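You operate a simulated robot arm through the tools that you are given. There is no shell and no other tool. Be economical: measure what you need, move in short steps, check, and stop when the job is done.

You are at the controls of a simulated two-armed robot. One attempt, no reset.

JOB
On the top of the blue work stand, fold the blue towel in half, so that it is half as wide.

It is judged by the outcome, as a careful person would: the job done as asked, and still so three seconds after it is handed in. It fails if anything else is knocked over, pushed out of place, dropped, spilled or broken. Flat cloth is picked up by pressing the open fingertips on it (5 to 10 N) and closing them slowly along it; thin cloth reads only 2 to 8 mm in the jaws.

ROBOT AND FRAMES
Two 7-joint arms with two-finger parallel grippers on one trunk, on a base that drives. Base frame: it is fixed to the floor where the robot stands at the start and does not move with it; the origin is under the middle of the robot, x ahead of it, y to its left, z up. Readings come in mm, degrees, newtons and seconds.
The left shoulder is at the start at [42, 166, 1344], the right one opposite. With the tool pointing down near the work surface each hand reaches from about 100 to 800 mm from the robot's upright axis, wherever it stands, measured 20 degrees to its own side. Places, roughly: top of the blue work stand [700, 0, 800]. Payload 3.43 kg a hand.
Tool frame (each hand has its own): the origin (TCP) lies between the finger pads and is the grasp point; the fingertips stand 34 mm ahead of it; z points along the fingers, y is the line along which they close. The gripper opens to 128 mm. The fingers are 24 mm wide and 12 mm thick; the gripper's body (48 by 130 mm) begins 96 mm behind the TCP.
Orientation is that of the tool frame in the base frame, as a unit quaternion [w, x, y, z]. With the fingers straight down and closing along the base's y, the tool's x points along the base's -x, its y along +y and its z along -z.

CONTROLS
- The arms move only by the tool send_rows. It takes "left_steps", "right_steps" or both (then of equal length, played together; a hand with none holds still); each is a list of rows, each a list of 2 entries, a list of its own where there are three numbers: the shift along the base's x, y, z in units of 30 mm (1.0 is 30 mm), then the turn, a rotation vector about the base's x, y, z in units of 4 degrees (1.0 is 4 degrees). In form: [[[x, y, z], [ax, ay, az]], ...]. A call has 1 to 20 rows; each row shifts and turns the commanded pose from where the row before left it. "left_jaw" and "right_jaw" are, for a hand that has rows, the finger opening in mm, from 0 to 128, set as the call begins (left out, the last holds). A call with a number of a shift or a turn outside -1 to 1 is refused whole. Rows are played at 5 a second. More than 50 mm and 8.6 degrees between two rows, or a gripper value outside its range, and nothing of the call is played. Where a pose cannot be reached the arm comes as near as it can. A force on the tool above 40 N (or 10 N above the force at the start of the call, whichever is more), or a blocked arm, ends the call early, and 0.2 s more pass. The fingers move at their own pace (about 153 mm/s each) and stop on an object; they squeeze with about 36 N. The grip force told is the motor's: it shows also when the fingers shut on nothing. Time passes only in rows, and 0.2 s behind the last, so rows that do not move let the fingers close. It gives the time, the measured TCP pose, the force on the tool (base axes), the opening and the grip force at its end, in the units of the frame above (readings bear some noise).
- Cameras (640 x 400 px; columns grow to the right, rows downward): "scene" is now at [88.8, -17.3, 1556.3]; the picture's right is [-0.04, -1.00, 0.00], its down [-0.80, 0.03, -0.59] and it looks along [0.59, -0.02, -0.80] (base axes); focal length 267 px, centre (320, 200). "left" rides on the left gripper at [76, 11, -160] in its tool frame; the picture's right is [-0.15, 0.99, 0.00], its down [-0.88, -0.13, -0.46] and it looks along [-0.45, -0.07, 0.89] (tool axes); focal length 234 px, centre (320, 200). "right" rides on the right gripper at [76, -11, -160] in its tool frame; the picture's right is [0.15, 0.99, 0.00], its down [-0.88, 0.13, -0.46] and it looks along [-0.45, 0.07, 0.89] (tool axes); focal length 234 px, centre (320, 200). There is no depth. A picture from a camera that has moved, and an enlarged one, comes with that camera's place and axes in the base frame and with its lens. The place of the scene camera against the robot may be out by one fixed shift of up to 25 mm in any direction.
- grab_frame(camera): a new picture of that camera. The clock stands still meanwhile.
- raise_lower(by): slides the trunk up (or, below 0, down) by that many mm; the arms and the scene camera ride with it, the base frame stays. It gives what a move gives, with no picture.
- steer(legs): drives the robot by 1 to 6 legs, each [ahead, left, turn to the left] in mm, mm and degrees, along the robot's own axes; the way and the turn of a leg run together, so that a leg with both is an arc; at most 1500 mm and 180 degrees a leg. The arms and the cameras ride along, it lands a little off, and it stops where it bumps. It gives what a move gives.
- aim_head(pan, tilt): turns the head with the scene camera to pan (to the left, within 86 degrees either way) and tilt (down, from -29 to 69), counted from straight ahead of the robot. It gives what a move gives.
- enlarge(camera, box): a new picture of the part [left, top, right, bottom] of that camera's present view, enlarged. The clock stands still meanwhile.
- finish_job(): hands the job in; it is judged then, once.

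Go step by step. Nothing tells you exact positions but the pictures and the camera data: compare them with the known pose of the tool, close in by small moves and look again before you grip or let go. The budget is 120 turns and 88 pictures, counting those below and the enlarged ones. Unless the task says otherwise, let go and move clear before handing in, and close with one line.

The tools are called as name(argument=value, ...) on one line, values as JSON. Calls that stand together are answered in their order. send_rows: Moves the arms, as the interface text tells. Its arguments: {"type":"object","properties":{"left_steps":{"type":"array","items":{"type":"array"}},"left_jaw":{"type":"number"},"right_steps":{"type":"array","items":{"type":"array"}},"right_jaw":{"type":"number"}},"required":[]} The other tools are called the same way: raise_lower (by) slides the trunk up or down; steer (legs) drives the base; aim_head (pan, tilt) turns the head that bears the scene camera; grab_frame (camera) takes a picture; enlarge (camera, box) takes an enlarged picture of a part of a camera's view; finish_job () hands the job in.

At the start:

```text
t: 0.0
left_ee_pos: [580.6, 270.7, 980.3]
left_orientation: [0.012, 0.009, 1.0, -0.002]
left_contact_force: [-0.5, 0.3, 0.4]
left_gripper_width: 127.8
left_finger_force: 0.0
right_ee_pos: [309.4, -135.2, 991.5]
right_orientation: [0.008, 0.009, 1.0, -0.002]
right_contact_force: [-0.5, 0.1, 0.1]
right_gripper_width: 128.1
right_finger_force: 0.1
trunk travel left (down, up): [-823.0, 117.0]
robot x, y, heading: [-5.3, -0.3, -1.1]
head pan, tilt: [-1.1, 54.8]
```

scene: 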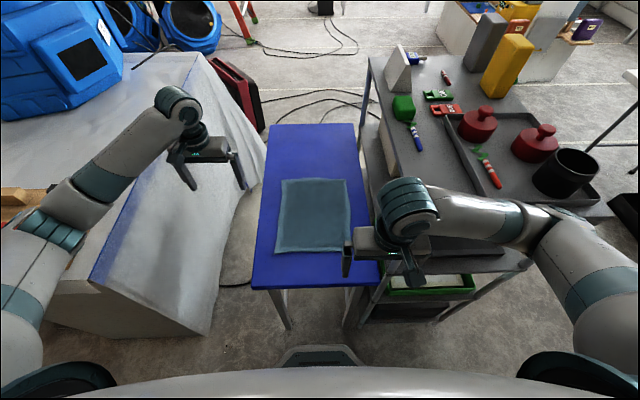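
right: 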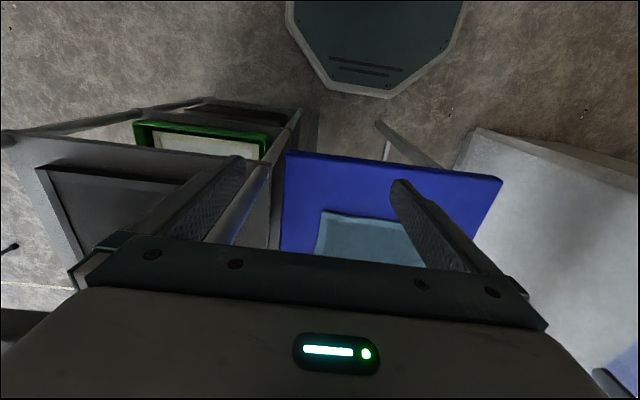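
left: 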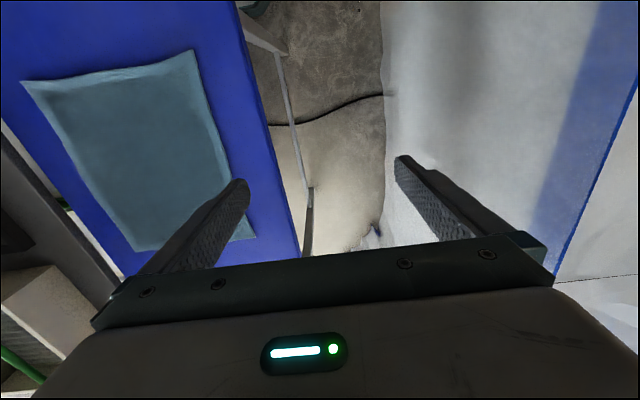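

The towel lies on the stand at about x 445–735, y -100–130, z ~800, going by the left wrist camera. I'll fold the left long edge (y≈128) over to the right, with the left hand near the far corner and the right hand near the near corner. First both hands go above their grip points.

send_rows(left_steps=[[[0.4, -0.48, -0.27], [0, 0, 0]], [[0.4, -0.48, -0.27], [0, 0, 0]], [[0.4, -0.48, -0.27], [0, 0, 0]], [[0.4, -0.48, -0.27], [0, 0, 0]], [[0.4, -0.48, -0.27], [0, 0, 0]], [[0.4, -0.48, -0.27], [0, 0, 0]], [[0.4, -0.48, -0.27], [0, 0, 0]], [[0.4, -0.48, -0.27], [0, 0, 0]], [[0.4, -0.48, -0.27], [0, 0, 0]], [[0.4, -0.48, -0.27], [0, 0, 0]]], right_steps=[[[0.6, 0.88, -0.24], [0, 0, 0]], [[0.6, 0.88, -0.24], [0, 0, 0]], [[0.6, 0.88, -0.24], [0, 0, 0]], [[0.6, 0.88, -0.24], [0, 0, 0]], [[0.6, 0.88, -0.24], [0, 0, 0]], [[0.6, 0.88, -0.24], [0, 0, 0]], [[0.6, 0.88, -0.24], [0, 0, 0]], [[0.6, 0.88, -0.24], [0, 0, 0]], [[0.6, 0.88, -0.24], [0, 0, 0]], [[0.6, 0.88, -0.24], [0, 0, 0]]], left_jaw=50, right_jaw=50)

```text
t: 2.1
left_ee_pos: [672.2, -148.7, 908.6]
left_orientation: [0.007, 0.134, 0.991, 0.002]
left_contact_force: [-0.1, -0.4, 0.4]
left_gripper_width: 50.1
left_finger_force: 0.1
right_ee_pos: [479.4, -127.5, 968.3]
right_orientation: [0.044, 0.133, 0.99, 0.007]
right_contact_force: [-1.0, 1.0, 0.2]
right_gripper_width: 50.2
right_finger_force: 0.0
trunk travel left (down, up): [-823.0, 117.0]
robot x, y, heading: [-37.8, -115.8, -16.2]
head pan, tilt: [-1.1, 54.8]
stopped in row 10 (left hand): the force on the tool passed its limit (the readings are from after the stop); the commanded pose is now the measured one
```

Something unexpected happened: the robot's base has shifted and turned (heading -16°), so an arm probably pushed against something. I'll look before moving again.

grab_frame(camera="scene")

grab_frame(camera="left")

grab_frame(camera="right")

```text
84 pictures are left
camera scene: at [34.3, -148.8, 1558.3], right [-0.29, -0.96, 0.0], down [-0.76, 0.23, -0.6], along [0.58, -0.18, -0.8], focal length 267 px, centre (320, 200)
```

scene: 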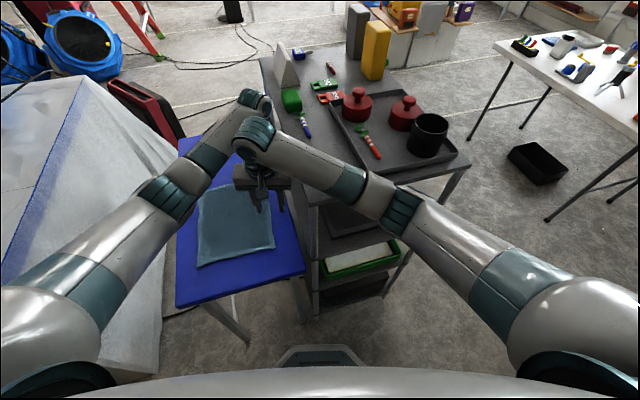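

```text
83 pictures are left
camera left: at [600.2, -119.3, 1066.7], right [0.4, 0.91, 0.01], down [0.81, -0.36, 0.47], along [0.43, -0.18, -0.88], focal length 234 px, centre (320, 200)
```

left: 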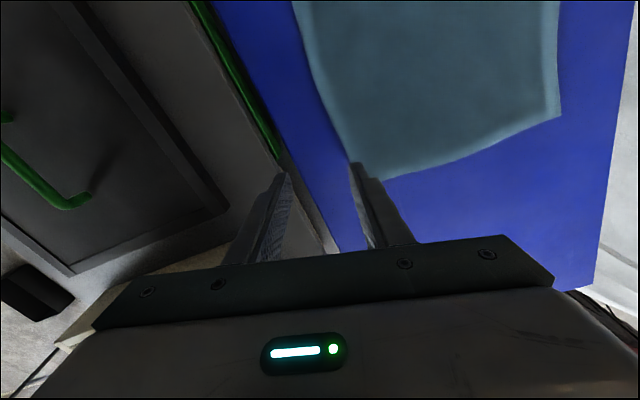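

```text
82 pictures are left
camera right: at [389.3, -119.6, 1120.1], right [0.12, 0.99, 0.01], down [0.84, -0.11, 0.53], along [0.53, -0.05, -0.85], focal length 234 px, centre (320, 200)
```

right: 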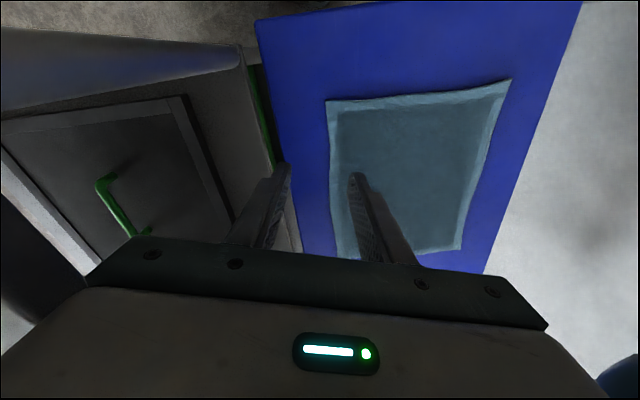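

The wrists of the two arms met, and the base swung round to the right. The towel and stand haven't moved in the base frame. I'll back the right hand off slowly and watch the base pose.

send_rows(right_steps=[[[-0.5, -0.1, 0.1], [0, 0, 0]], [[-0.5, -0.1, 0.1], [0, 0, 0]], [[-0.5, -0.1, 0.1], [0, 0, 0]], [[-0.5, -0.1, 0.1], [0, 0, 0]]])

```text
t: 3.1
left_ee_pos: [688.0, -130.0, 907.9]
left_orientation: [0.005, 0.126, 0.992, 0.0]
left_contact_force: [-0.7, 0.1, 0.2]
left_gripper_width: 49.9
left_finger_force: 0.0
right_ee_pos: [442.9, -128.3, 985.5]
right_orientation: [0.052, 0.129, 0.99, 0.004]
right_contact_force: [0.4, 0.1, -0.1]
right_gripper_width: 49.9
right_finger_force: 0.1
trunk travel left (down, up): [-823.0, 117.0]
robot x, y, heading: [-29.5, -109.5, -15.3]
head pan, tilt: [-1.1, 54.8]
```

The base shifted again as that arm moved. I'll test whether it yields to arm motion or whether there is still contact, with a small lift and a retreat of the left hand.

send_rows(right_steps=[[[-0.5, -0.3, 0], [0, 0, 0]], [[-0.5, -0.3, 0], [0, 0, 0]], [[-0.5, -0.3, 0], [0, 0, 0]], [[-0.5, -0.3, 0], [0, 0, 0]], [[0, 0, 0], [0, 0, 0]]])

send_rows(left_steps=[[[0, 0, 0.5], [0, 0, 0]], [[0, 0, 0.5], [0, 0, 0]], [[0, 0, 0.5], [0, 0, 0]], [[0, 0, 0], [0, 0, 0]]])

grab_frame(camera="scene")

```text
t: 3.6
left_ee_pos: [687.1, -144.0, 895.7]
left_orientation: [0.001, 0.129, 0.992, 0.003]
left_contact_force: [-0.3, 0.4, 0.7]
left_gripper_width: 50.1
left_finger_force: 0.1
right_ee_pos: [409.3, -135.5, 963.7]
right_orientation: [0.033, 0.119, 0.992, 0.019]
right_contact_force: [-9.2, 67.0, 42.0]
right_gripper_width: 50.4
right_finger_force: 0.1
trunk travel left (down, up): [-823.0, 117.0]
robot x, y, heading: [-30.8, -107.4, -15.4]
head pan, tilt: [-1.1, 54.8]
stopped in row 2 (right hand): the force on the tool passed its limit (the readings are from after the stop); the commanded pose is now the measured one
```

```text
t: 4.2
left_ee_pos: [684.5, -143.9, 917.8]
left_orientation: [-0.004, 0.128, 0.992, 0.008]
left_contact_force: [-0.1, -0.9, 0.2]
left_gripper_width: 49.9
left_finger_force: 0.0
right_ee_pos: [408.7, -134.7, 964.1]
right_orientation: [0.032, 0.117, 0.992, 0.02]
right_contact_force: [-5.2, 17.1, 8.8]
right_gripper_width: 50.1
right_finger_force: 0.0
trunk travel left (down, up): [-823.0, 117.0]
robot x, y, heading: [-35.9, -110.6, -15.4]
head pan, tilt: [-1.1, 54.8]
stopped in row 3 (left hand): the force on the tool passed its limit (the readings are from after the stop); the commanded pose is now the measured one
```

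```text
81 pictures are left
camera scene: at [66.1, -156.9, 1555.2], right [-0.29, -0.96, 0.0], down [-0.78, 0.23, -0.59], along [0.56, -0.17, -0.81], focal length 267 px, centre (320, 200)
```

scene: 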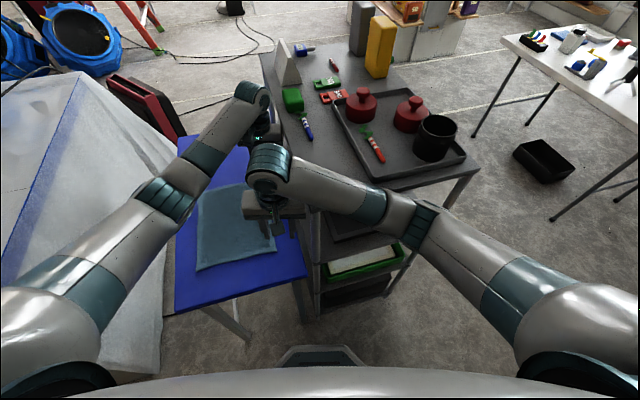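

The right hand felt 67 N of contact and still reads 17 N. I'll look from both wrists to find what it is touching.

grab_frame(camera="right")

enlarge(camera="scene", box=[160, 70, 400, 300])

grab_frame(camera="left")

```text
80 pictures are left
camera right: at [320.8, -135.3, 1119.6], right [0.09, 1.0, 0.04], down [0.85, -0.09, 0.51], along [0.51, -0.01, -0.86], focal length 234 px, centre (320, 200)
```

right: 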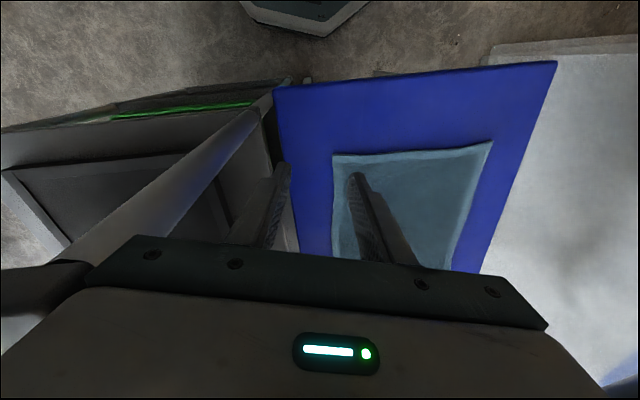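

```text
1.74 times, centred on (280, 185) of scene
camera zoom: at [66.1, -156.9, 1555.2], right [-0.29, -0.96, 0.0], down [-0.78, 0.23, -0.59], along [0.56, -0.17, -0.81], focal length 464 px, centre (390, 226)
```

zoom: 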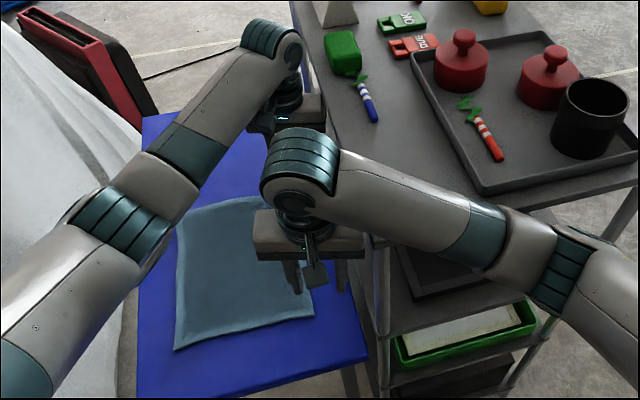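

```text
78 pictures are left
camera left: at [615.4, -117.4, 1078.4], right [0.39, 0.92, 0.01], down [0.82, -0.36, 0.44], along [0.41, -0.16, -0.9], focal length 234 px, centre (320, 200)
```

left: 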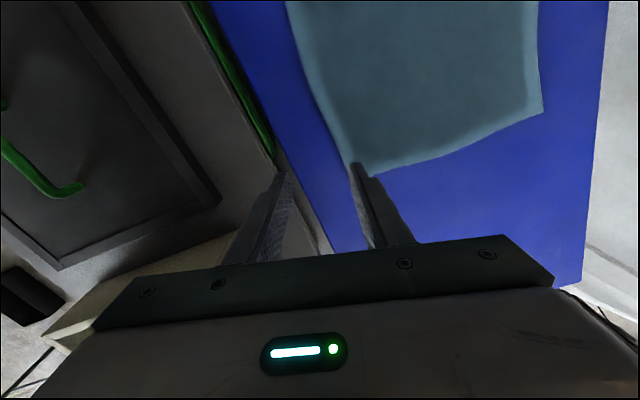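

The cart is tall (top around z 1040), and the right hand's body seems to be leaning on its near-left post. I'll ease the right hand in the direction of the push-back: left and slightly up.

send_rows(right_steps=[[[0, 0.4, 0.2], [0, 0, 0]], [[0, 0.4, 0.2], [0, 0, 0]], [[0, 0, 0], [0, 0, 0]]])

```text
t: 4.5
left_ee_pos: [682.9, -144.5, 918.1]
left_orientation: [-0.005, 0.128, 0.992, 0.01]
left_contact_force: [-1.1, -0.1, 0.2]
left_gripper_width: 49.8
left_finger_force: 0.2
right_ee_pos: [407.6, -134.7, 966.0]
right_orientation: [0.03, 0.117, 0.992, 0.024]
right_contact_force: [-1.0, -0.1, 0.3]
right_gripper_width: 50.1
right_finger_force: 0.1
trunk travel left (down, up): [-823.0, 117.0]
robot x, y, heading: [-38.7, -115.3, -15.8]
head pan, tilt: [-1.1, 54.8]
stopped in row 1 (right hand): the force on the tool passed its limit (the readings are from after the stop); the commanded pose is now the measured one
```

The forces are back to zero, but the base is still creeping. I'll hold still for two seconds to see whether it settles.

send_rows(right_steps=[[[0, 0, 0], [0, 0, 0]], [[0, 0, 0], [0, 0, 0]], [[0, 0, 0], [0, 0, 0]], [[0, 0, 0], [0, 0, 0]], [[0, 0, 0], [0, 0, 0]], [[0, 0, 0], [0, 0, 0]], [[0, 0, 0], [0, 0, 0]], [[0, 0, 0], [0, 0, 0]], [[0, 0, 0], [0, 0, 0]], [[0, 0, 0], [0, 0, 0]]])

grab_frame(camera="scene")

```text
t: 6.7
left_ee_pos: [683.8, -142.2, 918.4]
left_orientation: [-0.004, 0.127, 0.992, 0.01]
left_contact_force: [0.9, 0.6, 0.4]
left_gripper_width: 49.9
left_finger_force: 0.0
right_ee_pos: [407.8, -135.6, 966.5]
right_orientation: [0.031, 0.118, 0.992, 0.021]
right_contact_force: [-2.8, 14.2, 5.4]
right_gripper_width: 50.0
right_finger_force: 0.0
trunk travel left (down, up): [-823.0, 117.0]
robot x, y, heading: [-30.8, -113.0, -15.3]
head pan, tilt: [-1.1, 54.8]
```

```text
77 pictures are left
camera scene: at [66.2, -156.3, 1555.4], right [-0.29, -0.96, 0.0], down [-0.78, 0.23, -0.59], along [0.56, -0.17, -0.81], focal length 267 px, centre (320, 200)
```

scene: 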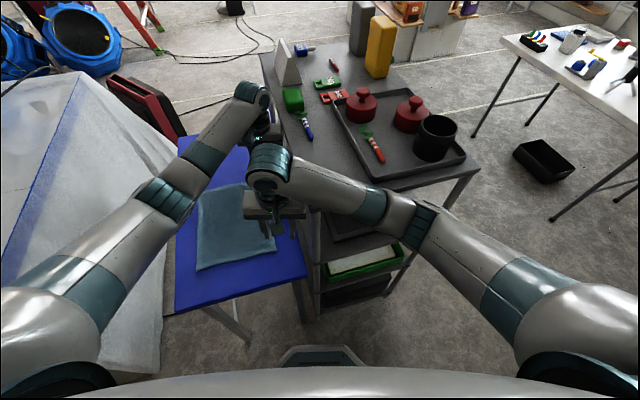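

It has settled, with a steady push of about 14 N on the right arm, most likely the forearm or elbow leaning on the cart's front. Backing the base straight out moves both arms away from the cart, so I'll do that a short way.

steer(legs=[[-80, 0, 0]])

grab_frame(camera="scene")

```text
t: 7.8
left_ee_pos: [620.3, -126.5, 907.5]
left_orientation: [-0.012, 0.128, 0.992, 0.01]
left_contact_force: [-0.1, 0.2, -0.6]
left_gripper_width: 49.9
left_finger_force: 0.1
right_ee_pos: [345.0, -121.2, 957.9]
right_orientation: [0.023, 0.12, 0.992, 0.022]
right_contact_force: [-0.4, -0.4, -0.2]
right_gripper_width: 50.1
right_finger_force: 0.0
trunk travel left (down, up): [-823.0, 117.0]
robot x, y, heading: [-110.1, -88.7, -15.5]
head pan, tilt: [-1.1, 54.8]
```

```text
76 pictures are left
camera scene: at [11.7, -143.7, 1553.4], right [-0.29, -0.96, 0.0], down [-0.78, 0.23, -0.58], along [0.55, -0.16, -0.82], focal length 267 px, centre (320, 200)
```

scene: 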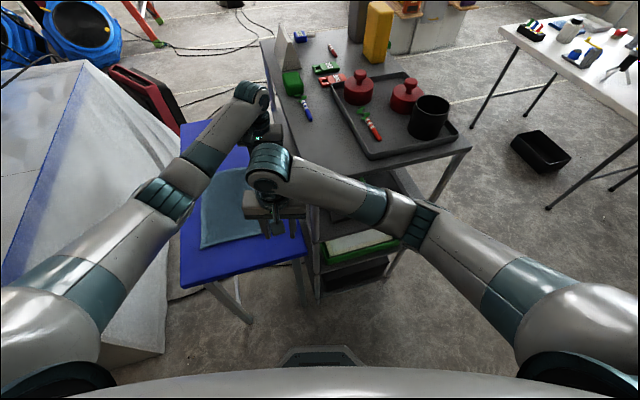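

The arms are free and nothing on the stand or cart has visibly moved. I'll put the robot further left and yawed right, which brings the left shoulder forward and keeps the right elbow back from the cart.

steer(legs=[[0, 190, 0], [0, 0, -8]])

grab_frame(camera="scene")

```text
t: 9.9
left_ee_pos: [658.6, -41.8, 908.6]
left_orientation: [-0.011, 0.194, 0.981, 0.011]
left_contact_force: [0.3, -0.1, 1.0]
left_gripper_width: 49.9
left_finger_force: 0.0
right_ee_pos: [386.8, 1.9, 959.8]
right_orientation: [0.025, 0.188, 0.982, 0.02]
right_contact_force: [-0.3, -0.2, -0.4]
right_gripper_width: 50.3
right_finger_force: 0.1
trunk travel left (down, up): [-823.0, 117.0]
robot x, y, heading: [-61.5, 95.7, -23.4]
head pan, tilt: [-1.1, 54.8]
```

```text
75 pictures are left
camera scene: at [54.5, 25.4, 1553.8], right [-0.41, -0.91, 0.0], down [-0.74, 0.34, -0.58], along [0.52, -0.24, -0.82], focal length 267 px, centre (320, 200)
```

scene: 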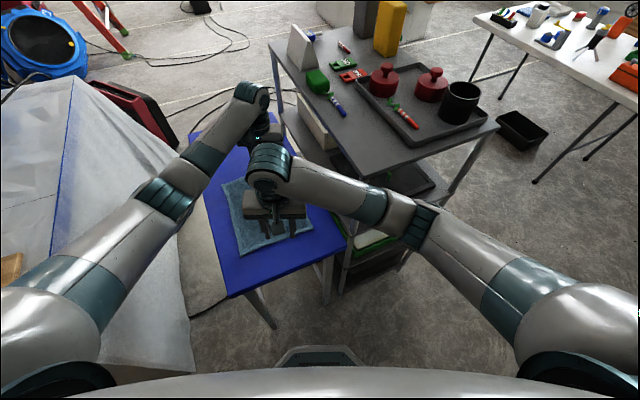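

The robot is well placed and the arms are free. I'll fold right edge over to left instead, so the motion goes away from the cart. The hands go above the right edge now, left hand far and right hand near, squared up so they close along y.

send_rows(left_steps=[[[0.13, -0.24, 0], [0, 0, 0.69]], [[0.13, -0.24, 0], [0, 0, 0.69]], [[0.13, -0.24, 0], [0, 0, 0.69]], [[0.13, -0.24, 0], [0, 0, 0.69]], [[0.13, -0.24, 0], [0, 0, 0.69]], [[0.13, -0.24, 0], [0, 0, 0.69]], [[0.13, -0.24, 0], [0, 0, 0.69]], [[0.13, -0.24, 0], [0, 0, 0.69]]], right_steps=[[[0.4, -0.43, -0.15], [0, -0.09, 0.68]], [[0.4, -0.43, -0.15], [0, -0.09, 0.68]], [[0.4, -0.43, -0.15], [0, -0.09, 0.68]], [[0.4, -0.43, -0.15], [0, -0.09, 0.68]], [[0.4, -0.43, -0.15], [0, -0.09, 0.68]], [[0.4, -0.43, -0.15], [0, -0.09, 0.68]], [[0.4, -0.43, -0.15], [0, -0.09, 0.68]], [[0.4, -0.43, -0.15], [0, -0.09, 0.68]]])

grab_frame(camera="scene")

grab_frame(camera="left")

grab_frame(camera="right")

```text
t: 11.7
left_ee_pos: [685.7, -94.4, 913.6]
left_orientation: [-0.01, 0.004, 1.0, 0.007]
left_contact_force: [-0.2, 0.4, 0.2]
left_gripper_width: 50.1
left_finger_force: 0.1
right_ee_pos: [479.4, -97.2, 928.7]
right_orientation: [0.05, -0.004, 0.998, 0.029]
right_contact_force: [0.8, 0.4, -0.1]
right_gripper_width: 50.2
right_finger_force: 0.0
trunk travel left (down, up): [-823.0, 117.0]
robot x, y, heading: [-61.5, 95.2, -23.1]
head pan, tilt: [-1.1, 54.8]
```

```text
74 pictures are left
camera scene: at [46.4, 31.2, 1555.1], right [-0.41, -0.91, 0.0], down [-0.74, 0.34, -0.58], along [0.53, -0.24, -0.81], focal length 267 px, centre (320, 200)
```

scene: 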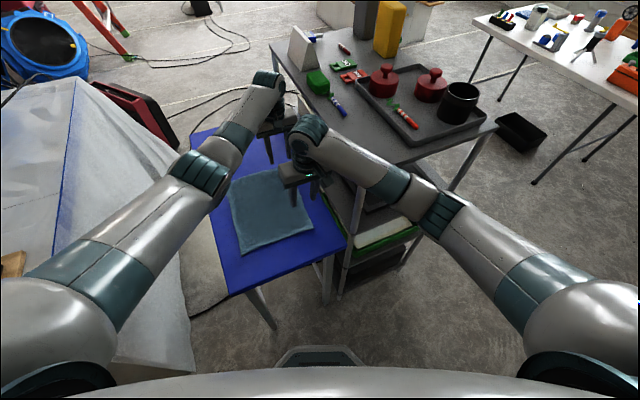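

```text
73 pictures are left
camera left: at [613.5, -86.6, 1074.4], right [0.15, 0.99, 0.01], down [0.89, -0.14, 0.44], along [0.43, -0.06, -0.9], focal length 234 px, centre (320, 200)
```

left: 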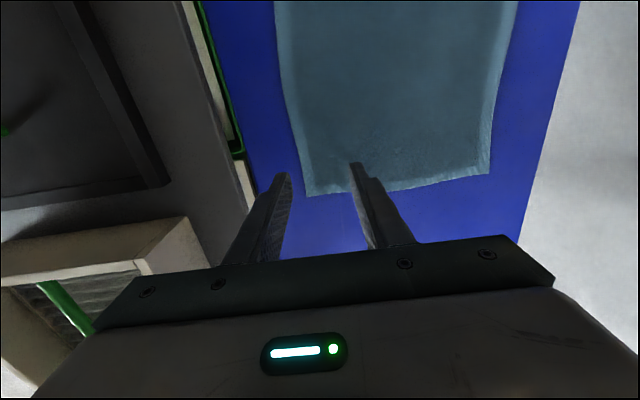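

```text
72 pictures are left
camera right: at [387.8, -118.2, 1078.6], right [-0.16, 0.99, 0.04], down [0.83, 0.11, 0.55], along [0.54, 0.12, -0.84], focal length 234 px, centre (320, 200)
```

right: 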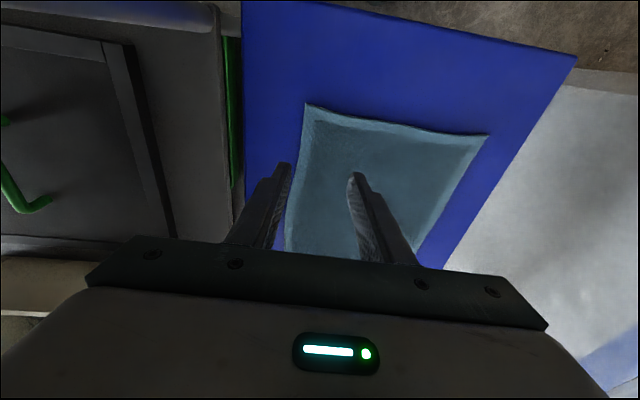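

The towel spans about y -116 to 112 and x 442 to 737. I'll bring both hands down to about 15 mm above it, straighten their tilt, and check where the fingertips stand against the right edge.

send_rows(left_steps=[[[0.08, -0.02, -0.36], [0, 0, 0]], [[0.08, -0.02, -0.36], [-0.1, -0.1, 0]], [[0.08, -0.02, -0.36], [-0.1, -0.1, 0]], [[0.08, -0.02, -0.36], [0, -0.1, 0]], [[0.08, -0.02, -0.36], [0, 0, 0]], [[0.08, -0.02, -0.3], [0, 0, 0]]], right_steps=[[[0, 0, -0.45], [-0.14, 0.24, 0]], [[0, 0, -0.45], [-0.14, 0.24, 0]], [[0, 0, -0.45], [-0.14, 0.24, 0]], [[0, 0, -0.45], [-0.14, 0.24, 0]], [[0, 0, -0.4], [-0.14, 0.24, 0]], [[0, 0, -0.4], [-0.14, 0.24, 0]]], left_jaw=40, right_jaw=40)

grab_frame(camera="left")

grab_frame(camera="right")

```text
t: 13.1
left_ee_pos: [695.6, -95.2, 855.1]
left_orientation: [0.004, 0.003, 1.0, -0.002]
left_contact_force: [1.3, -0.3, 0.2]
left_gripper_width: 39.9
left_finger_force: 0.1
right_ee_pos: [473.4, -90.6, 850.3]
right_orientation: [0.0, -0.003, 1.0, -0.003]
right_contact_force: [-0.4, 0.0, 0.3]
right_gripper_width: 39.8
right_finger_force: 0.1
trunk travel left (down, up): [-823.0, 117.0]
robot x, y, heading: [-60.1, 97.2, -23.4]
head pan, tilt: [-1.1, 54.8]
```

```text
71 pictures are left
camera left: at [618.8, -83.9, 1013.8], right [0.15, 0.99, 0.0], down [0.88, -0.13, 0.46], along [0.46, -0.07, -0.89], focal length 234 px, centre (320, 200)
```

left: 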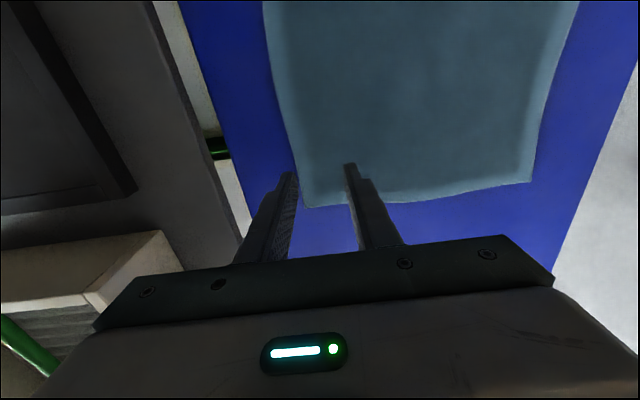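

```text
70 pictures are left
camera right: at [396.1, -103.1, 1011.0], right [-0.15, 0.99, -0.01], down [0.88, 0.14, 0.46], along [0.45, 0.06, -0.89], focal length 234 px, centre (320, 200)
```

right: 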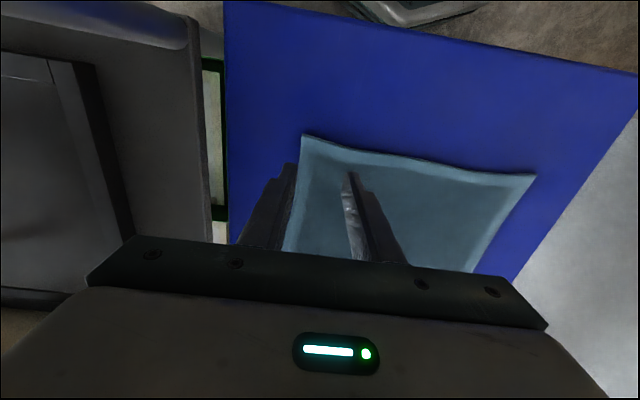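

The right edge lies at y ≈ -122 under the left hand and -116 under the right. I'll shift both hands outward about 10 mm so each outer finger stands just off the cloth, then lower gently.

send_rows(left_steps=[[[0, -0.17, 0], [0, 0, 0]], [[0, -0.17, 0], [0, 0, 0]], [[0, 0, -0.15], [0, 0, 0]], [[0, 0, -0.15], [0, 0, 0]], [[0, 0, -0.15], [0, 0, 0]], [[0, 0, 0], [0, 0, 0]]], right_steps=[[[0.12, -0.15, 0], [0, 0, 0]], [[0.12, -0.15, 0], [0, 0, 0]], [[0, 0, -0.12], [0, 0, 0]], [[0, 0, -0.12], [0, 0, 0]], [[0, 0, -0.12], [0, 0, 0]], [[0, 0, 0], [0, 0, 0]]])

```text
t: 14.5
left_ee_pos: [692.1, -99.5, 843.7]
left_orientation: [0.003, 0.003, 1.0, -0.002]
left_contact_force: [0.6, 0.1, -0.4]
left_gripper_width: 39.9
left_finger_force: 0.0
left hand out of reach, approached as far as the arm can: row 3
right_ee_pos: [482.8, -98.5, 840.2]
right_orientation: [-0.001, -0.004, 1.0, -0.004]
right_contact_force: [-0.5, 0.8, -0.3]
right_gripper_width: 40.1
right_finger_force: 0.0
trunk travel left (down, up): [-823.0, 117.0]
robot x, y, heading: [-61.3, 88.6, -23.6]
head pan, tilt: [-1.1, 54.8]
```

The left hand is at its reach limit. I'll lift both hands slightly and bring the base about 55 mm forward in x.

send_rows(left_steps=[[[-0.5, 0, 0.5], [0, 0, 0]], [[-0.5, 0, 0.5], [0, 0, 0]], [[0, 0, 0.3], [0, 0, 0]]], right_steps=[[[-0.5, 0, 0.5], [0, 0, 0]], [[-0.5, 0, 0.5], [0, 0, 0]], [[0, 0, 0.3], [0, 0, 0]]])

steer(legs=[[55, 24, 0]])

```text
t: 15.3
left_ee_pos: [692.2, -125.8, 867.1]
left_orientation: [-0.001, 0.004, 1.0, -0.001]
left_contact_force: [0.2, 0.3, 0.6]
left_gripper_width: 39.9
left_finger_force: 0.0
left hand out of reach, approached as far as the arm can: row 1, 2, 3
right_ee_pos: [456.0, -105.2, 878.0]
right_orientation: [-0.003, -0.002, 1.0, -0.003]
right_contact_force: [0.2, 1.0, -0.4]
right_gripper_width: 40.0
right_finger_force: 0.2
trunk travel left (down, up): [-823.0, 117.0]
robot x, y, heading: [-59.2, 89.8, -23.4]
head pan, tilt: [-1.1, 54.8]
```

```text
t: 16.1
left_ee_pos: [699.0, -123.6, 867.5]
left_orientation: [-0.001, 0.005, 1.0, 0.001]
left_contact_force: [0.5, 0.7, 0.0]
left_gripper_width: 40.0
left_finger_force: 0.0
right_ee_pos: [459.0, -101.0, 874.7]
right_orientation: [-0.003, -0.006, 1.0, 0.001]
right_contact_force: [0.4, 0.2, -0.5]
right_gripper_width: 39.9
right_finger_force: 0.0
trunk travel left (down, up): [-823.0, 117.0]
robot x, y, heading: [-48.6, 94.8, -23.5]
head pan, tilt: [-1.1, 54.8]
stopped in leg 1: the robot was blocked; the commanded pose is now the measured one
```

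The base was blocked after a few millimetres. I'll look down to see what's in front of it.

aim_head(pan=0, tilt=69)

grab_frame(camera="scene")

aim_head(pan=50, tilt=60)

grab_frame(camera="scene")

```text
t: 16.8
left_ee_pos: [698.3, -123.1, 866.9]
left_orientation: [-0.001, 0.004, 1.0, 0.001]
left_contact_force: [0.0, -0.9, 0.5]
left_gripper_width: 39.7
left_finger_force: 0.0
right_ee_pos: [459.1, -101.3, 874.1]
right_orientation: [-0.005, -0.004, 1.0, -0.001]
right_contact_force: [0.5, 0.4, -0.5]
right_gripper_width: 39.8
right_finger_force: 0.0
trunk travel left (down, up): [-823.0, 117.0]
robot x, y, heading: [-51.2, 92.9, -23.4]
head pan, tilt: [0.0, 68.8]
```

```text
69 pictures are left
camera scene: at [39.5, 41.7, 1538.8], right [-0.4, -0.92, 0.0], down [-0.85, 0.37, -0.37], along [0.34, -0.15, -0.93], focal length 267 px, centre (320, 200)
```

scene: 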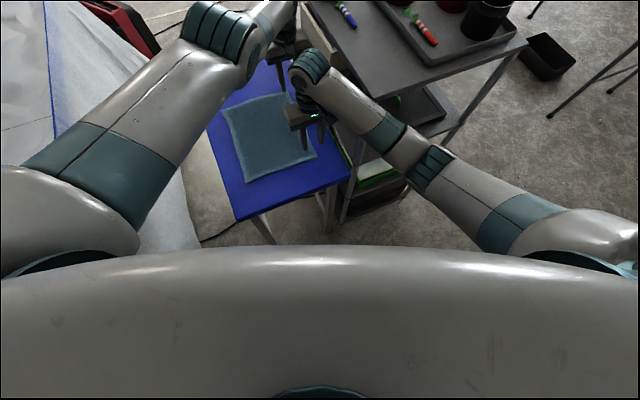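

```text
t: 18.0
left_ee_pos: [698.4, -122.7, 868.0]
left_orientation: [0.0, 0.005, 1.0, -0.001]
left_contact_force: [0.1, 0.1, 0.3]
left_gripper_width: 40.0
left_finger_force: 0.0
right_ee_pos: [458.0, -101.8, 872.9]
right_orientation: [-0.006, -0.004, 1.0, -0.001]
right_contact_force: [0.6, -0.3, 0.3]
right_gripper_width: 39.9
right_finger_force: 0.0
trunk travel left (down, up): [-823.0, 117.0]
robot x, y, heading: [-52.1, 94.3, -23.5]
head pan, tilt: [50.0, 60.0]
```

```text
68 pictures are left
camera scene: at [48.1, 94.4, 1547.9], right [0.44, -0.9, 0.01], down [-0.77, -0.39, -0.5], along [0.45, 0.22, -0.87], focal length 267 px, centre (320, 200)
```

scene: 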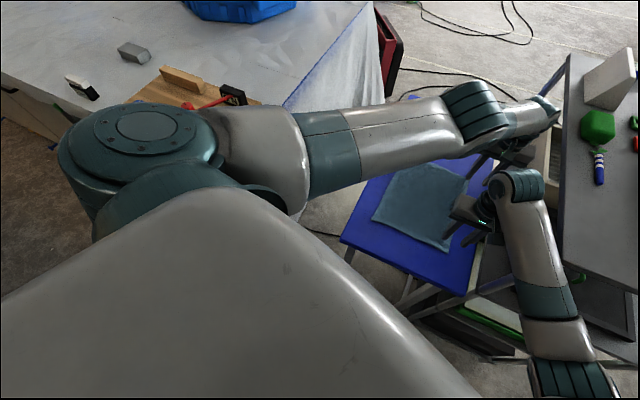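

The base's front-left corner is probably against the stand's leg (the stand's near edge is at x≈353), so I won't push further. I'll back off 15 mm, raise the hands and lower the trunk instead, which gives the left arm more reach.

steer(legs=[[-12, 0, 0]])

send_rows(left_steps=[[[-0.3, 0.2, 0.6], [0, 0, 0]], [[-0.3, 0.2, 0.6], [0, 0, 0]], [[0, 0.2, 0.6], [0, 0, 0]], [[0, 0, 0.6], [0, 0, 0]], [[0, 0, 0.6], [0, 0, 0]]], right_steps=[[[0.2, 0, 0.6], [0, 0, 0]], [[0.2, 0, 0.6], [0, 0, 0]], [[0.2, 0, 0.6], [0, 0, 0]], [[0.2, 0, 0.6], [0, 0, 0]], [[0, 0, 0.6], [0, 0, 0]]])

raise_lower(by=-90)

aim_head(pan=0, tilt=55)

grab_frame(camera="scene")

```text
t: 18.8
left_ee_pos: [692.2, -123.8, 862.2]
left_orientation: [-0.004, 0.004, 1.0, 0.003]
left_contact_force: [0.7, 1.2, 0.1]
left_gripper_width: 40.0
left_finger_force: 0.0
right_ee_pos: [454.2, -103.9, 870.0]
right_orientation: [-0.007, -0.002, 1.0, 0.001]
right_contact_force: [0.6, -0.8, -0.5]
right_gripper_width: 39.7
right_finger_force: 0.0
trunk travel left (down, up): [-823.0, 117.0]
robot x, y, heading: [-62.1, 98.4, -23.4]
head pan, tilt: [50.0, 60.0]
```

```text
t: 20.0
left_ee_pos: [712.7, -133.6, 938.9]
left_orientation: [-0.004, 0.004, 1.0, 0.004]
left_contact_force: [-0.2, -0.4, -0.4]
left_gripper_width: 39.6
left_finger_force: 0.1
left hand out of reach, approached as far as the arm can: row 1, 2, 3, 4, 5
right_ee_pos: [480.2, -107.8, 961.1]
right_orientation: [-0.007, -0.002, 1.0, 0.0]
right_contact_force: [-0.2, -0.7, -0.2]
right_gripper_width: 39.9
right_finger_force: 0.2
trunk travel left (down, up): [-823.0, 117.0]
robot x, y, heading: [-63.3, 97.6, -23.4]
head pan, tilt: [50.0, 60.0]
```

```text
t: 21.2
left_ee_pos: [704.2, -120.8, 858.0]
left_orientation: [0.001, 0.004, 1.0, -0.001]
left_contact_force: [0.7, 0.1, 0.7]
left_gripper_width: 39.8
left_finger_force: 0.0
right_ee_pos: [465.9, -87.7, 872.6]
right_orientation: [-0.006, -0.008, 1.0, -0.002]
right_contact_force: [0.3, 0.3, -0.2]
right_gripper_width: 40.1
right_finger_force: 0.1
trunk travel left (down, up): [-733.0, 207.0]
robot x, y, heading: [-62.3, 99.9, -23.6]
head pan, tilt: [50.0, 60.0]
```

```text
t: 22.4
left_ee_pos: [704.0, -123.6, 859.8]
left_orientation: [0.0, 0.004, 1.0, -0.002]
left_contact_force: [-0.6, -0.3, -0.6]
left_gripper_width: 39.8
left_finger_force: 0.0
right_ee_pos: [465.8, -87.2, 873.5]
right_orientation: [-0.007, -0.008, 1.0, -0.003]
right_contact_force: [0.4, 0.4, -0.3]
right_gripper_width: 40.1
right_finger_force: 0.0
trunk travel left (down, up): [-733.0, 207.0]
robot x, y, heading: [-62.7, 99.7, -23.4]
head pan, tilt: [0.0, 55.0]
```

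```text
67 pictures are left
camera scene: at [38.8, 47.9, 1464.9], right [-0.4, -0.92, 0.01], down [-0.75, 0.32, -0.58], along [0.53, -0.24, -0.81], focal length 267 px, centre (320, 200)
```

scene: 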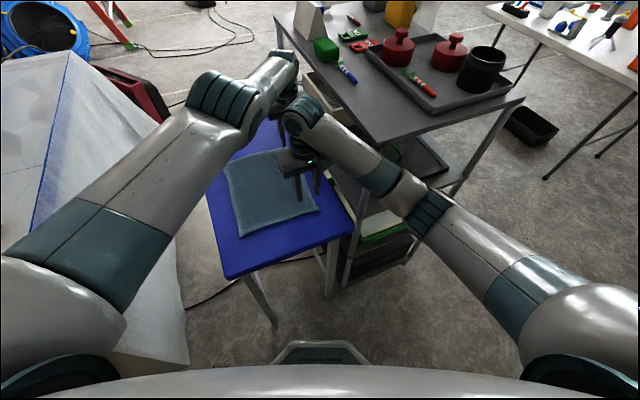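

The trunk is down and the towel hasn't moved. Next I set the hands at their edge points just above the cloth.

send_rows(left_steps=[[[-0.2, 0.2, -0.12], [0, 0, 0]], [[-0.2, 0.2, -0.12], [0, 0, 0]], [[-0.2, 0.2, -0.12], [0, 0, 0]], [[0, 0, 0], [0, 0, 0]]], right_steps=[[[0.2, -0.12, -0.25], [0, 0, 0]], [[0.2, -0.12, -0.25], [0, 0, 0]], [[0.2, -0.12, -0.25], [0, 0, 0]], [[0, 0, 0], [0, 0, 0]]])

grab_frame(camera="left")

grab_frame(camera="right")

```text
t: 23.4
left_ee_pos: [698.4, -112.8, 850.2]
left_orientation: [0.004, 0.004, 1.0, -0.004]
left_contact_force: [1.2, 0.2, -0.1]
left_gripper_width: 40.0
left_finger_force: 0.1
left hand out of reach, approached as far as the arm can: row 1, 2, 3
right_ee_pos: [482.6, -93.1, 865.3]
right_orientation: [0.005, -0.01, 1.0, -0.005]
right_contact_force: [-0.3, 1.5, 0.4]
right_gripper_width: 39.9
right_finger_force: 0.1
trunk travel left (down, up): [-733.0, 207.0]
robot x, y, heading: [-64.3, 97.4, -23.6]
head pan, tilt: [0.0, 55.0]
```

```text
66 pictures are left
camera left: at [621.3, -99.8, 1009.3], right [0.16, 0.99, -0.01], down [0.88, -0.14, 0.46], along [0.46, -0.08, -0.89], focal length 234 px, centre (320, 200)
```

left: 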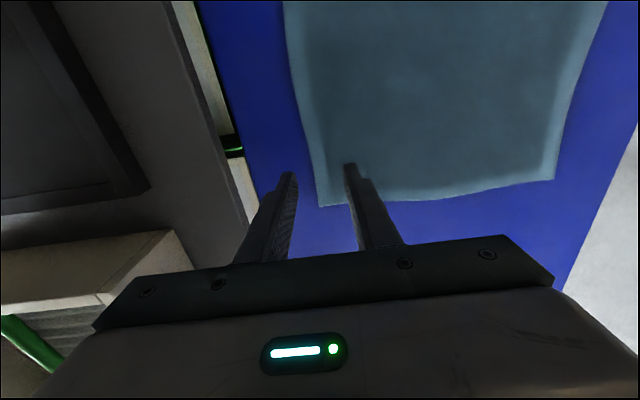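

```text
65 pictures are left
camera right: at [404.7, -104.4, 1024.0], right [-0.17, 0.99, -0.01], down [0.87, 0.15, 0.46], along [0.46, 0.07, -0.89], focal length 234 px, centre (320, 200)
```

right: 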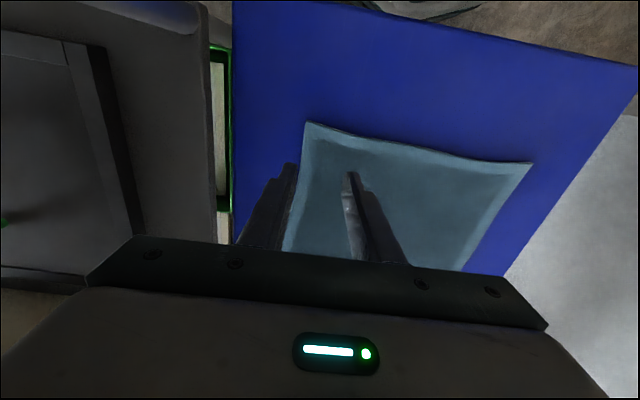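

Left hand is still slightly beyond the reach envelope. I'll bring it inward a little, to x≈680, y≈-105, and see if it tracks again.

send_rows(left_steps=[[[-0.3, 0.2, 0], [0, 0, 0]], [[-0.3, 0.1, 0], [0, 0, 0]], [[0, 0, 0], [0, 0, 0]]], right_steps=[[[0, -0.1, -0.3], [0, 0, 0]], [[0, -0.1, -0.2], [0, 0, 0]], [[0, 0, 0], [0, 0, 0]]])

```text
t: 24.2
left_ee_pos: [698.5, -111.0, 848.1]
left_orientation: [0.003, 0.004, 1.0, -0.005]
left_contact_force: [-0.3, -0.2, 0.7]
left_gripper_width: 40.1
left_finger_force: 0.1
left hand out of reach, approached as far as the arm can: row 1, 2
right_ee_pos: [486.4, -94.9, 851.7]
right_orientation: [0.007, -0.012, 1.0, -0.004]
right_contact_force: [1.0, -0.3, -0.1]
right_gripper_width: 39.8
right_finger_force: 0.0
trunk travel left (down, up): [-733.0, 207.0]
robot x, y, heading: [-63.4, 100.2, -23.3]
head pan, tilt: [0.0, 55.0]
```

It doesn't respond to inward moves, so the limit may be a wrist joint rather than distance. I'll let the left hand yaw back a few degrees toward the robot's own heading and see.

send_rows(left_steps=[[[0, 0, 0], [0, 0, -1]], [[0, 0, 0], [0, 0, -1]], [[0, 0, 0], [0, 0, -1]], [[0, 0, 0], [0, 0, 0]]])

```text
t: 25.2
left_ee_pos: [699.5, -110.8, 846.7]
left_orientation: [0.005, 0.108, 0.994, -0.004]
left_contact_force: [0.0, 0.3, -0.5]
left_gripper_width: 39.8
left_finger_force: 0.1
right_ee_pos: [485.7, -94.0, 850.4]
right_orientation: [0.006, -0.012, 1.0, -0.003]
right_contact_force: [-0.2, -0.2, -0.3]
right_gripper_width: 40.1
right_finger_force: 0.1
trunk travel left (down, up): [-733.0, 207.0]
robot x, y, heading: [-62.7, 100.8, -23.5]
head pan, tilt: [0.0, 55.0]
```

send_rows(left_steps=[[[-0.3, 0.1, 0], [0, 0, 0]], [[-0.3, 0.1, 0], [0, 0, 0]], [[0, 0, 0], [0, 0, 0]]])

```text
t: 26.0
left_ee_pos: [696.4, -112.1, 846.1]
left_orientation: [0.004, 0.107, 0.994, -0.004]
left_contact_force: [-0.4, 0.4, 0.0]
left_gripper_width: 40.0
left_finger_force: 0.0
left hand out of reach, approached as far as the arm can: row 1, 2
right_ee_pos: [485.5, -94.4, 850.6]
right_orientation: [0.005, -0.012, 1.0, -0.003]
right_contact_force: [0.0, 0.6, -0.1]
right_gripper_width: 39.8
right_finger_force: 0.0
trunk travel left (down, up): [-733.0, 207.0]
robot x, y, heading: [-63.1, 96.9, -23.5]
head pan, tilt: [0.0, 55.0]
```

The left arm looks stuck dead straight, with the commanded point now about 75 mm inside its actual position. I'll let the solver keep iterating with tiny upward moves and see if the elbow unlocks.

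send_rows(left_steps=[[[-0.02, 0.02, 0.05], [0, 0, 0]], [[-0.02, 0.02, 0.05], [0, 0, 0]], [[-0.02, 0.02, 0.05], [0, 0, 0]], [[-0.02, 0.02, 0.05], [0, 0, 0]], [[-0.02, 0.02, 0.05], [0, 0, 0]], [[-0.02, 0.02, 0.05], [0, 0, 0]], [[-0.02, 0.02, 0.05], [0, 0, 0]], [[-0.02, 0.02, 0.05], [0, 0, 0]]])

```text
t: 27.8
left_ee_pos: [698.2, -112.6, 851.2]
left_orientation: [0.004, 0.108, 0.994, -0.003]
left_contact_force: [0.4, -0.7, 0.1]
left_gripper_width: 39.7
left_finger_force: 0.0
left hand out of reach, approached as far as the arm can: row 3, 6
right_ee_pos: [484.9, -92.9, 848.6]
right_orientation: [0.004, -0.012, 1.0, -0.005]
right_contact_force: [-0.1, -0.3, -0.3]
right_gripper_width: 40.0
right_finger_force: 0.0
trunk travel left (down, up): [-733.0, 207.0]
robot x, y, heading: [-60.2, 95.6, -23.5]
head pan, tilt: [0.0, 55.0]
```

send_rows(left_steps=[[[0, 0.8, 0.2], [0, 0, 0]], [[0, 0.8, 0.2], [0, 0, 0]], [[0, 0.8, 0.2], [0, 0, 0]], [[0, 0.8, 0.2], [0, 0, 0]], [[0, 0, 0], [0, 0, 0]]])

grab_frame(camera="scene")

```text
t: 29.0
left_ee_pos: [743.2, -44.0, 862.6]
left_orientation: [0.003, 0.109, 0.994, -0.004]
left_contact_force: [-1.6, -0.2, 0.8]
left_gripper_width: 39.8
left_finger_force: 0.1
left hand out of reach, approached as far as the arm can: row 1, 2, 3, 4
right_ee_pos: [485.2, -93.9, 848.0]
right_orientation: [0.003, -0.012, 1.0, -0.004]
right_contact_force: [-0.6, -0.6, 0.2]
right_gripper_width: 39.8
right_finger_force: 0.1
trunk travel left (down, up): [-733.0, 207.0]
robot x, y, heading: [-65.0, 99.8, -23.5]
head pan, tilt: [0.0, 55.0]
```

```text
64 pictures are left
camera scene: at [31.7, 57.4, 1465.7], right [-0.4, -0.92, 0.01], down [-0.74, 0.32, -0.59], along [0.54, -0.24, -0.81], focal length 267 px, centre (320, 200)
```

scene: 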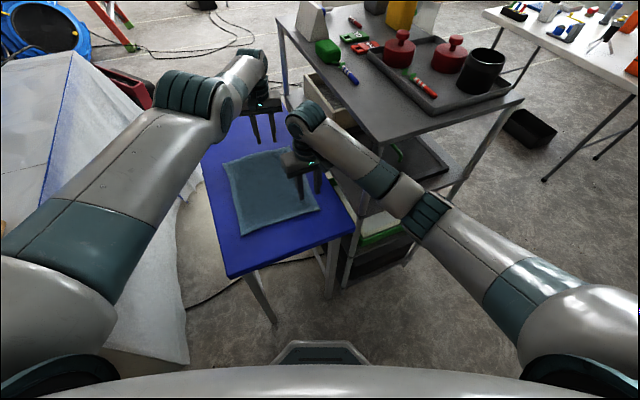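

The left arm is swinging on a fixed radius, so it is locked straight. I'll command larger steps directly inward toward the shoulder.

send_rows(left_steps=[[[-0.9, 0.36, 0.25], [0, 0, 0]], [[-0.9, 0.36, 0.25], [0, 0, 0]], [[-0.9, 0.36, 0.25], [0, 0, 0]], [[-0.9, 0.36, 0.25], [0, 0, 0]]])

```text
t: 30.0
left_ee_pos: [742.8, -47.6, 862.1]
left_orientation: [0.005, 0.108, 0.994, -0.004]
left_contact_force: [0.4, 0.7, -0.3]
left_gripper_width: 40.0
left_finger_force: 0.0
left hand out of reach, approached as far as the arm can: row 1, 2, 3, 4
right_ee_pos: [485.2, -93.9, 848.4]
right_orientation: [0.003, -0.012, 1.0, -0.004]
right_contact_force: [-0.2, 0.6, -0.1]
right_gripper_width: 39.9
right_finger_force: 0.1
trunk travel left (down, up): [-733.0, 207.0]
robot x, y, heading: [-63.7, 97.6, -23.5]
head pan, tilt: [0.0, 55.0]
```

Still locked. Flexing this elbow should carry the hand to the right, so I'll try a pure rightward move tangent to its arc.

send_rows(left_steps=[[[-0.25, -0.7, 0.1], [0, 0, 0]], [[-0.25, -0.7, 0.1], [0, 0, 0]], [[-0.3, -0.4, 0.3], [0, 0, 0]], [[-0.5, 0, 0.5], [0, 0, 0]]])

```text
t: 31.0
left_ee_pos: [700.2, -97.6, 895.2]
left_orientation: [0.005, 0.108, 0.994, -0.004]
left_contact_force: [-0.2, 0.0, -0.4]
left_gripper_width: 40.1
left_finger_force: 0.1
left hand out of reach, approached as far as the arm can: row 2
right_ee_pos: [485.0, -93.3, 847.3]
right_orientation: [0.003, -0.012, 1.0, -0.005]
right_contact_force: [-0.5, -0.2, 0.3]
right_gripper_width: 39.9
right_finger_force: 0.0
trunk travel left (down, up): [-733.0, 207.0]
robot x, y, heading: [-62.5, 98.3, -23.5]
head pan, tilt: [0.0, 55.0]
```

It has unlocked: the last rows tracked. I'll bend the elbow further by coming inward and yaw the hand square again.

send_rows(left_steps=[[[-0.3, -0.05, 0], [0, 0, 0.6]], [[-0.3, -0.05, 0], [0, 0, 0.6]], [[-0.2, -0.05, -0.2], [0, 0, 0.6]], [[0, 0, -0.4], [0, 0, 0.6]], [[0, 0, -0.4], [0, 0, 0.6]], [[0, 0, -0.4], [0, 0, 0.1]]])

```text
t: 32.4
left_ee_pos: [673.9, -102.0, 852.2]
left_orientation: [0.003, 0.0, 1.0, -0.006]
left_contact_force: [1.1, 0.2, 0.2]
left_gripper_width: 39.8
left_finger_force: 0.0
right_ee_pos: [485.0, -94.2, 847.4]
right_orientation: [0.004, -0.012, 1.0, -0.005]
right_contact_force: [0.2, 0.6, 0.7]
right_gripper_width: 40.1
right_finger_force: 0.1
trunk travel left (down, up): [-733.0, 207.0]
robot x, y, heading: [-61.9, 95.4, -23.2]
head pan, tilt: [0.0, 55.0]
```

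Both hands are in position. I'll make the final lateral trim and lower in small steps until contact.

send_rows(left_steps=[[[0, -0.1, -0.1], [0, 0, 0]], [[0, 0, -0.2], [0, 0, 0]], [[0, 0, -0.2], [0, 0, 0]], [[0, 0, -0.1], [0, 0, 0]], [[0, 0, 0], [0, 0, 0]]], right_steps=[[[0, -0.13, -0.1], [0, 0, 0]], [[0, 0, -0.1], [0, 0, 0]], [[0, 0, -0.1], [0, 0, 0]], [[0, 0, -0.1], [0, 0, 0]], [[0, 0, 0], [0, 0, 0]]])

grab_frame(camera="left")

grab_frame(camera="right")

```text
t: 33.6
left_ee_pos: [678.8, -104.6, 833.0]
left_orientation: [0.002, -0.001, 1.0, -0.005]
left_contact_force: [0.1, -0.5, -1.0]
left_gripper_width: 39.8
left_finger_force: 0.0
right_ee_pos: [488.8, -98.7, 837.4]
right_orientation: [0.005, -0.013, 1.0, -0.004]
right_contact_force: [0.0, 0.0, 0.4]
right_gripper_width: 40.1
right_finger_force: 0.2
trunk travel left (down, up): [-733.0, 207.0]
robot x, y, heading: [-62.0, 99.3, -23.5]
head pan, tilt: [0.0, 55.0]
```

```text
63 pictures are left
camera left: at [601.8, -91.7, 993.0], right [0.14, 0.99, -0.01], down [0.88, -0.12, 0.46], along [0.45, -0.08, -0.89], focal length 234 px, centre (320, 200)
```

left: 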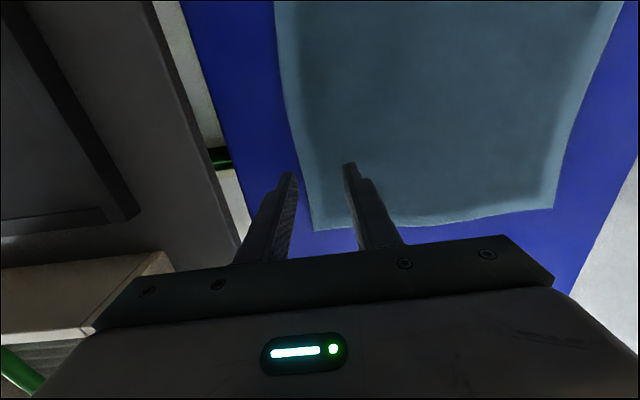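

```text
62 pictures are left
camera right: at [411.7, -110.3, 996.5], right [-0.17, 0.99, -0.01], down [0.87, 0.16, 0.46], along [0.46, 0.07, -0.89], focal length 234 px, centre (320, 200)
```

right: 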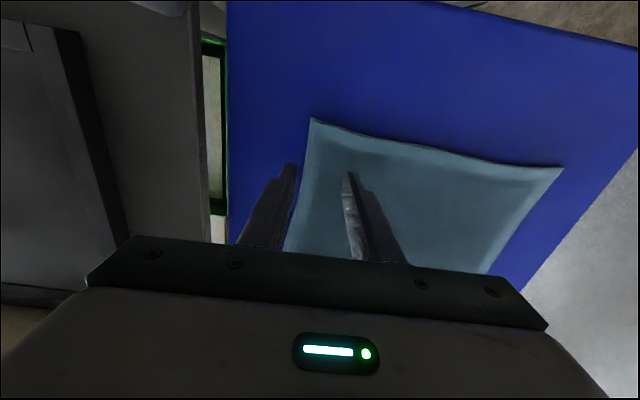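

send_rows(left_steps=[[[0, 0, -0.1], [0, 0, 0]], [[0, 0, -0.1], [0, 0, 0]], [[0, 0, 0], [0, 0, 0]]], right_steps=[[[0, 0, -0.15], [0, 0, 0]], [[0, 0, -0.15], [0, 0, 0]], [[0, 0, 0], [0, 0, 0]]])

send_rows(left_steps=[[[0, 0, -0.1], [0, 0, 0]], [[0, 0, -0.1], [0, 0, 0]], [[0, 0, 0], [0, 0, 0]]], right_steps=[[[0, 0, -0.1], [0, 0, 0]], [[0, 0, -0.1], [0, 0, 0]], [[0, 0, 0], [0, 0, 0]]])

```text
t: 34.4
left_ee_pos: [677.5, -107.7, 826.8]
left_orientation: [0.0, 0.001, 1.0, -0.004]
left_contact_force: [0.0, 0.0, 0.5]
left_gripper_width: 39.6
left_finger_force: 0.1
right_ee_pos: [488.2, -101.2, 825.8]
right_orientation: [0.003, -0.011, 1.0, -0.003]
right_contact_force: [-0.5, -0.2, 1.0]
right_gripper_width: 40.0
right_finger_force: 0.0
trunk travel left (down, up): [-733.0, 207.0]
robot x, y, heading: [-65.1, 99.8, -23.5]
head pan, tilt: [0.0, 55.0]
```

```text
t: 35.2
left_ee_pos: [678.2, -108.4, 820.2]
left_orientation: [0.001, 0.001, 1.0, -0.004]
left_contact_force: [0.1, 0.1, 0.5]
left_gripper_width: 39.9
left_finger_force: 0.0
right_ee_pos: [489.6, -102.2, 819.7]
right_orientation: [0.003, -0.01, 1.0, -0.002]
right_contact_force: [-0.7, 1.4, 0.3]
right_gripper_width: 40.0
right_finger_force: 0.1
trunk travel left (down, up): [-733.0, 207.0]
robot x, y, heading: [-61.3, 96.8, -23.7]
head pan, tilt: [0.0, 55.0]
```

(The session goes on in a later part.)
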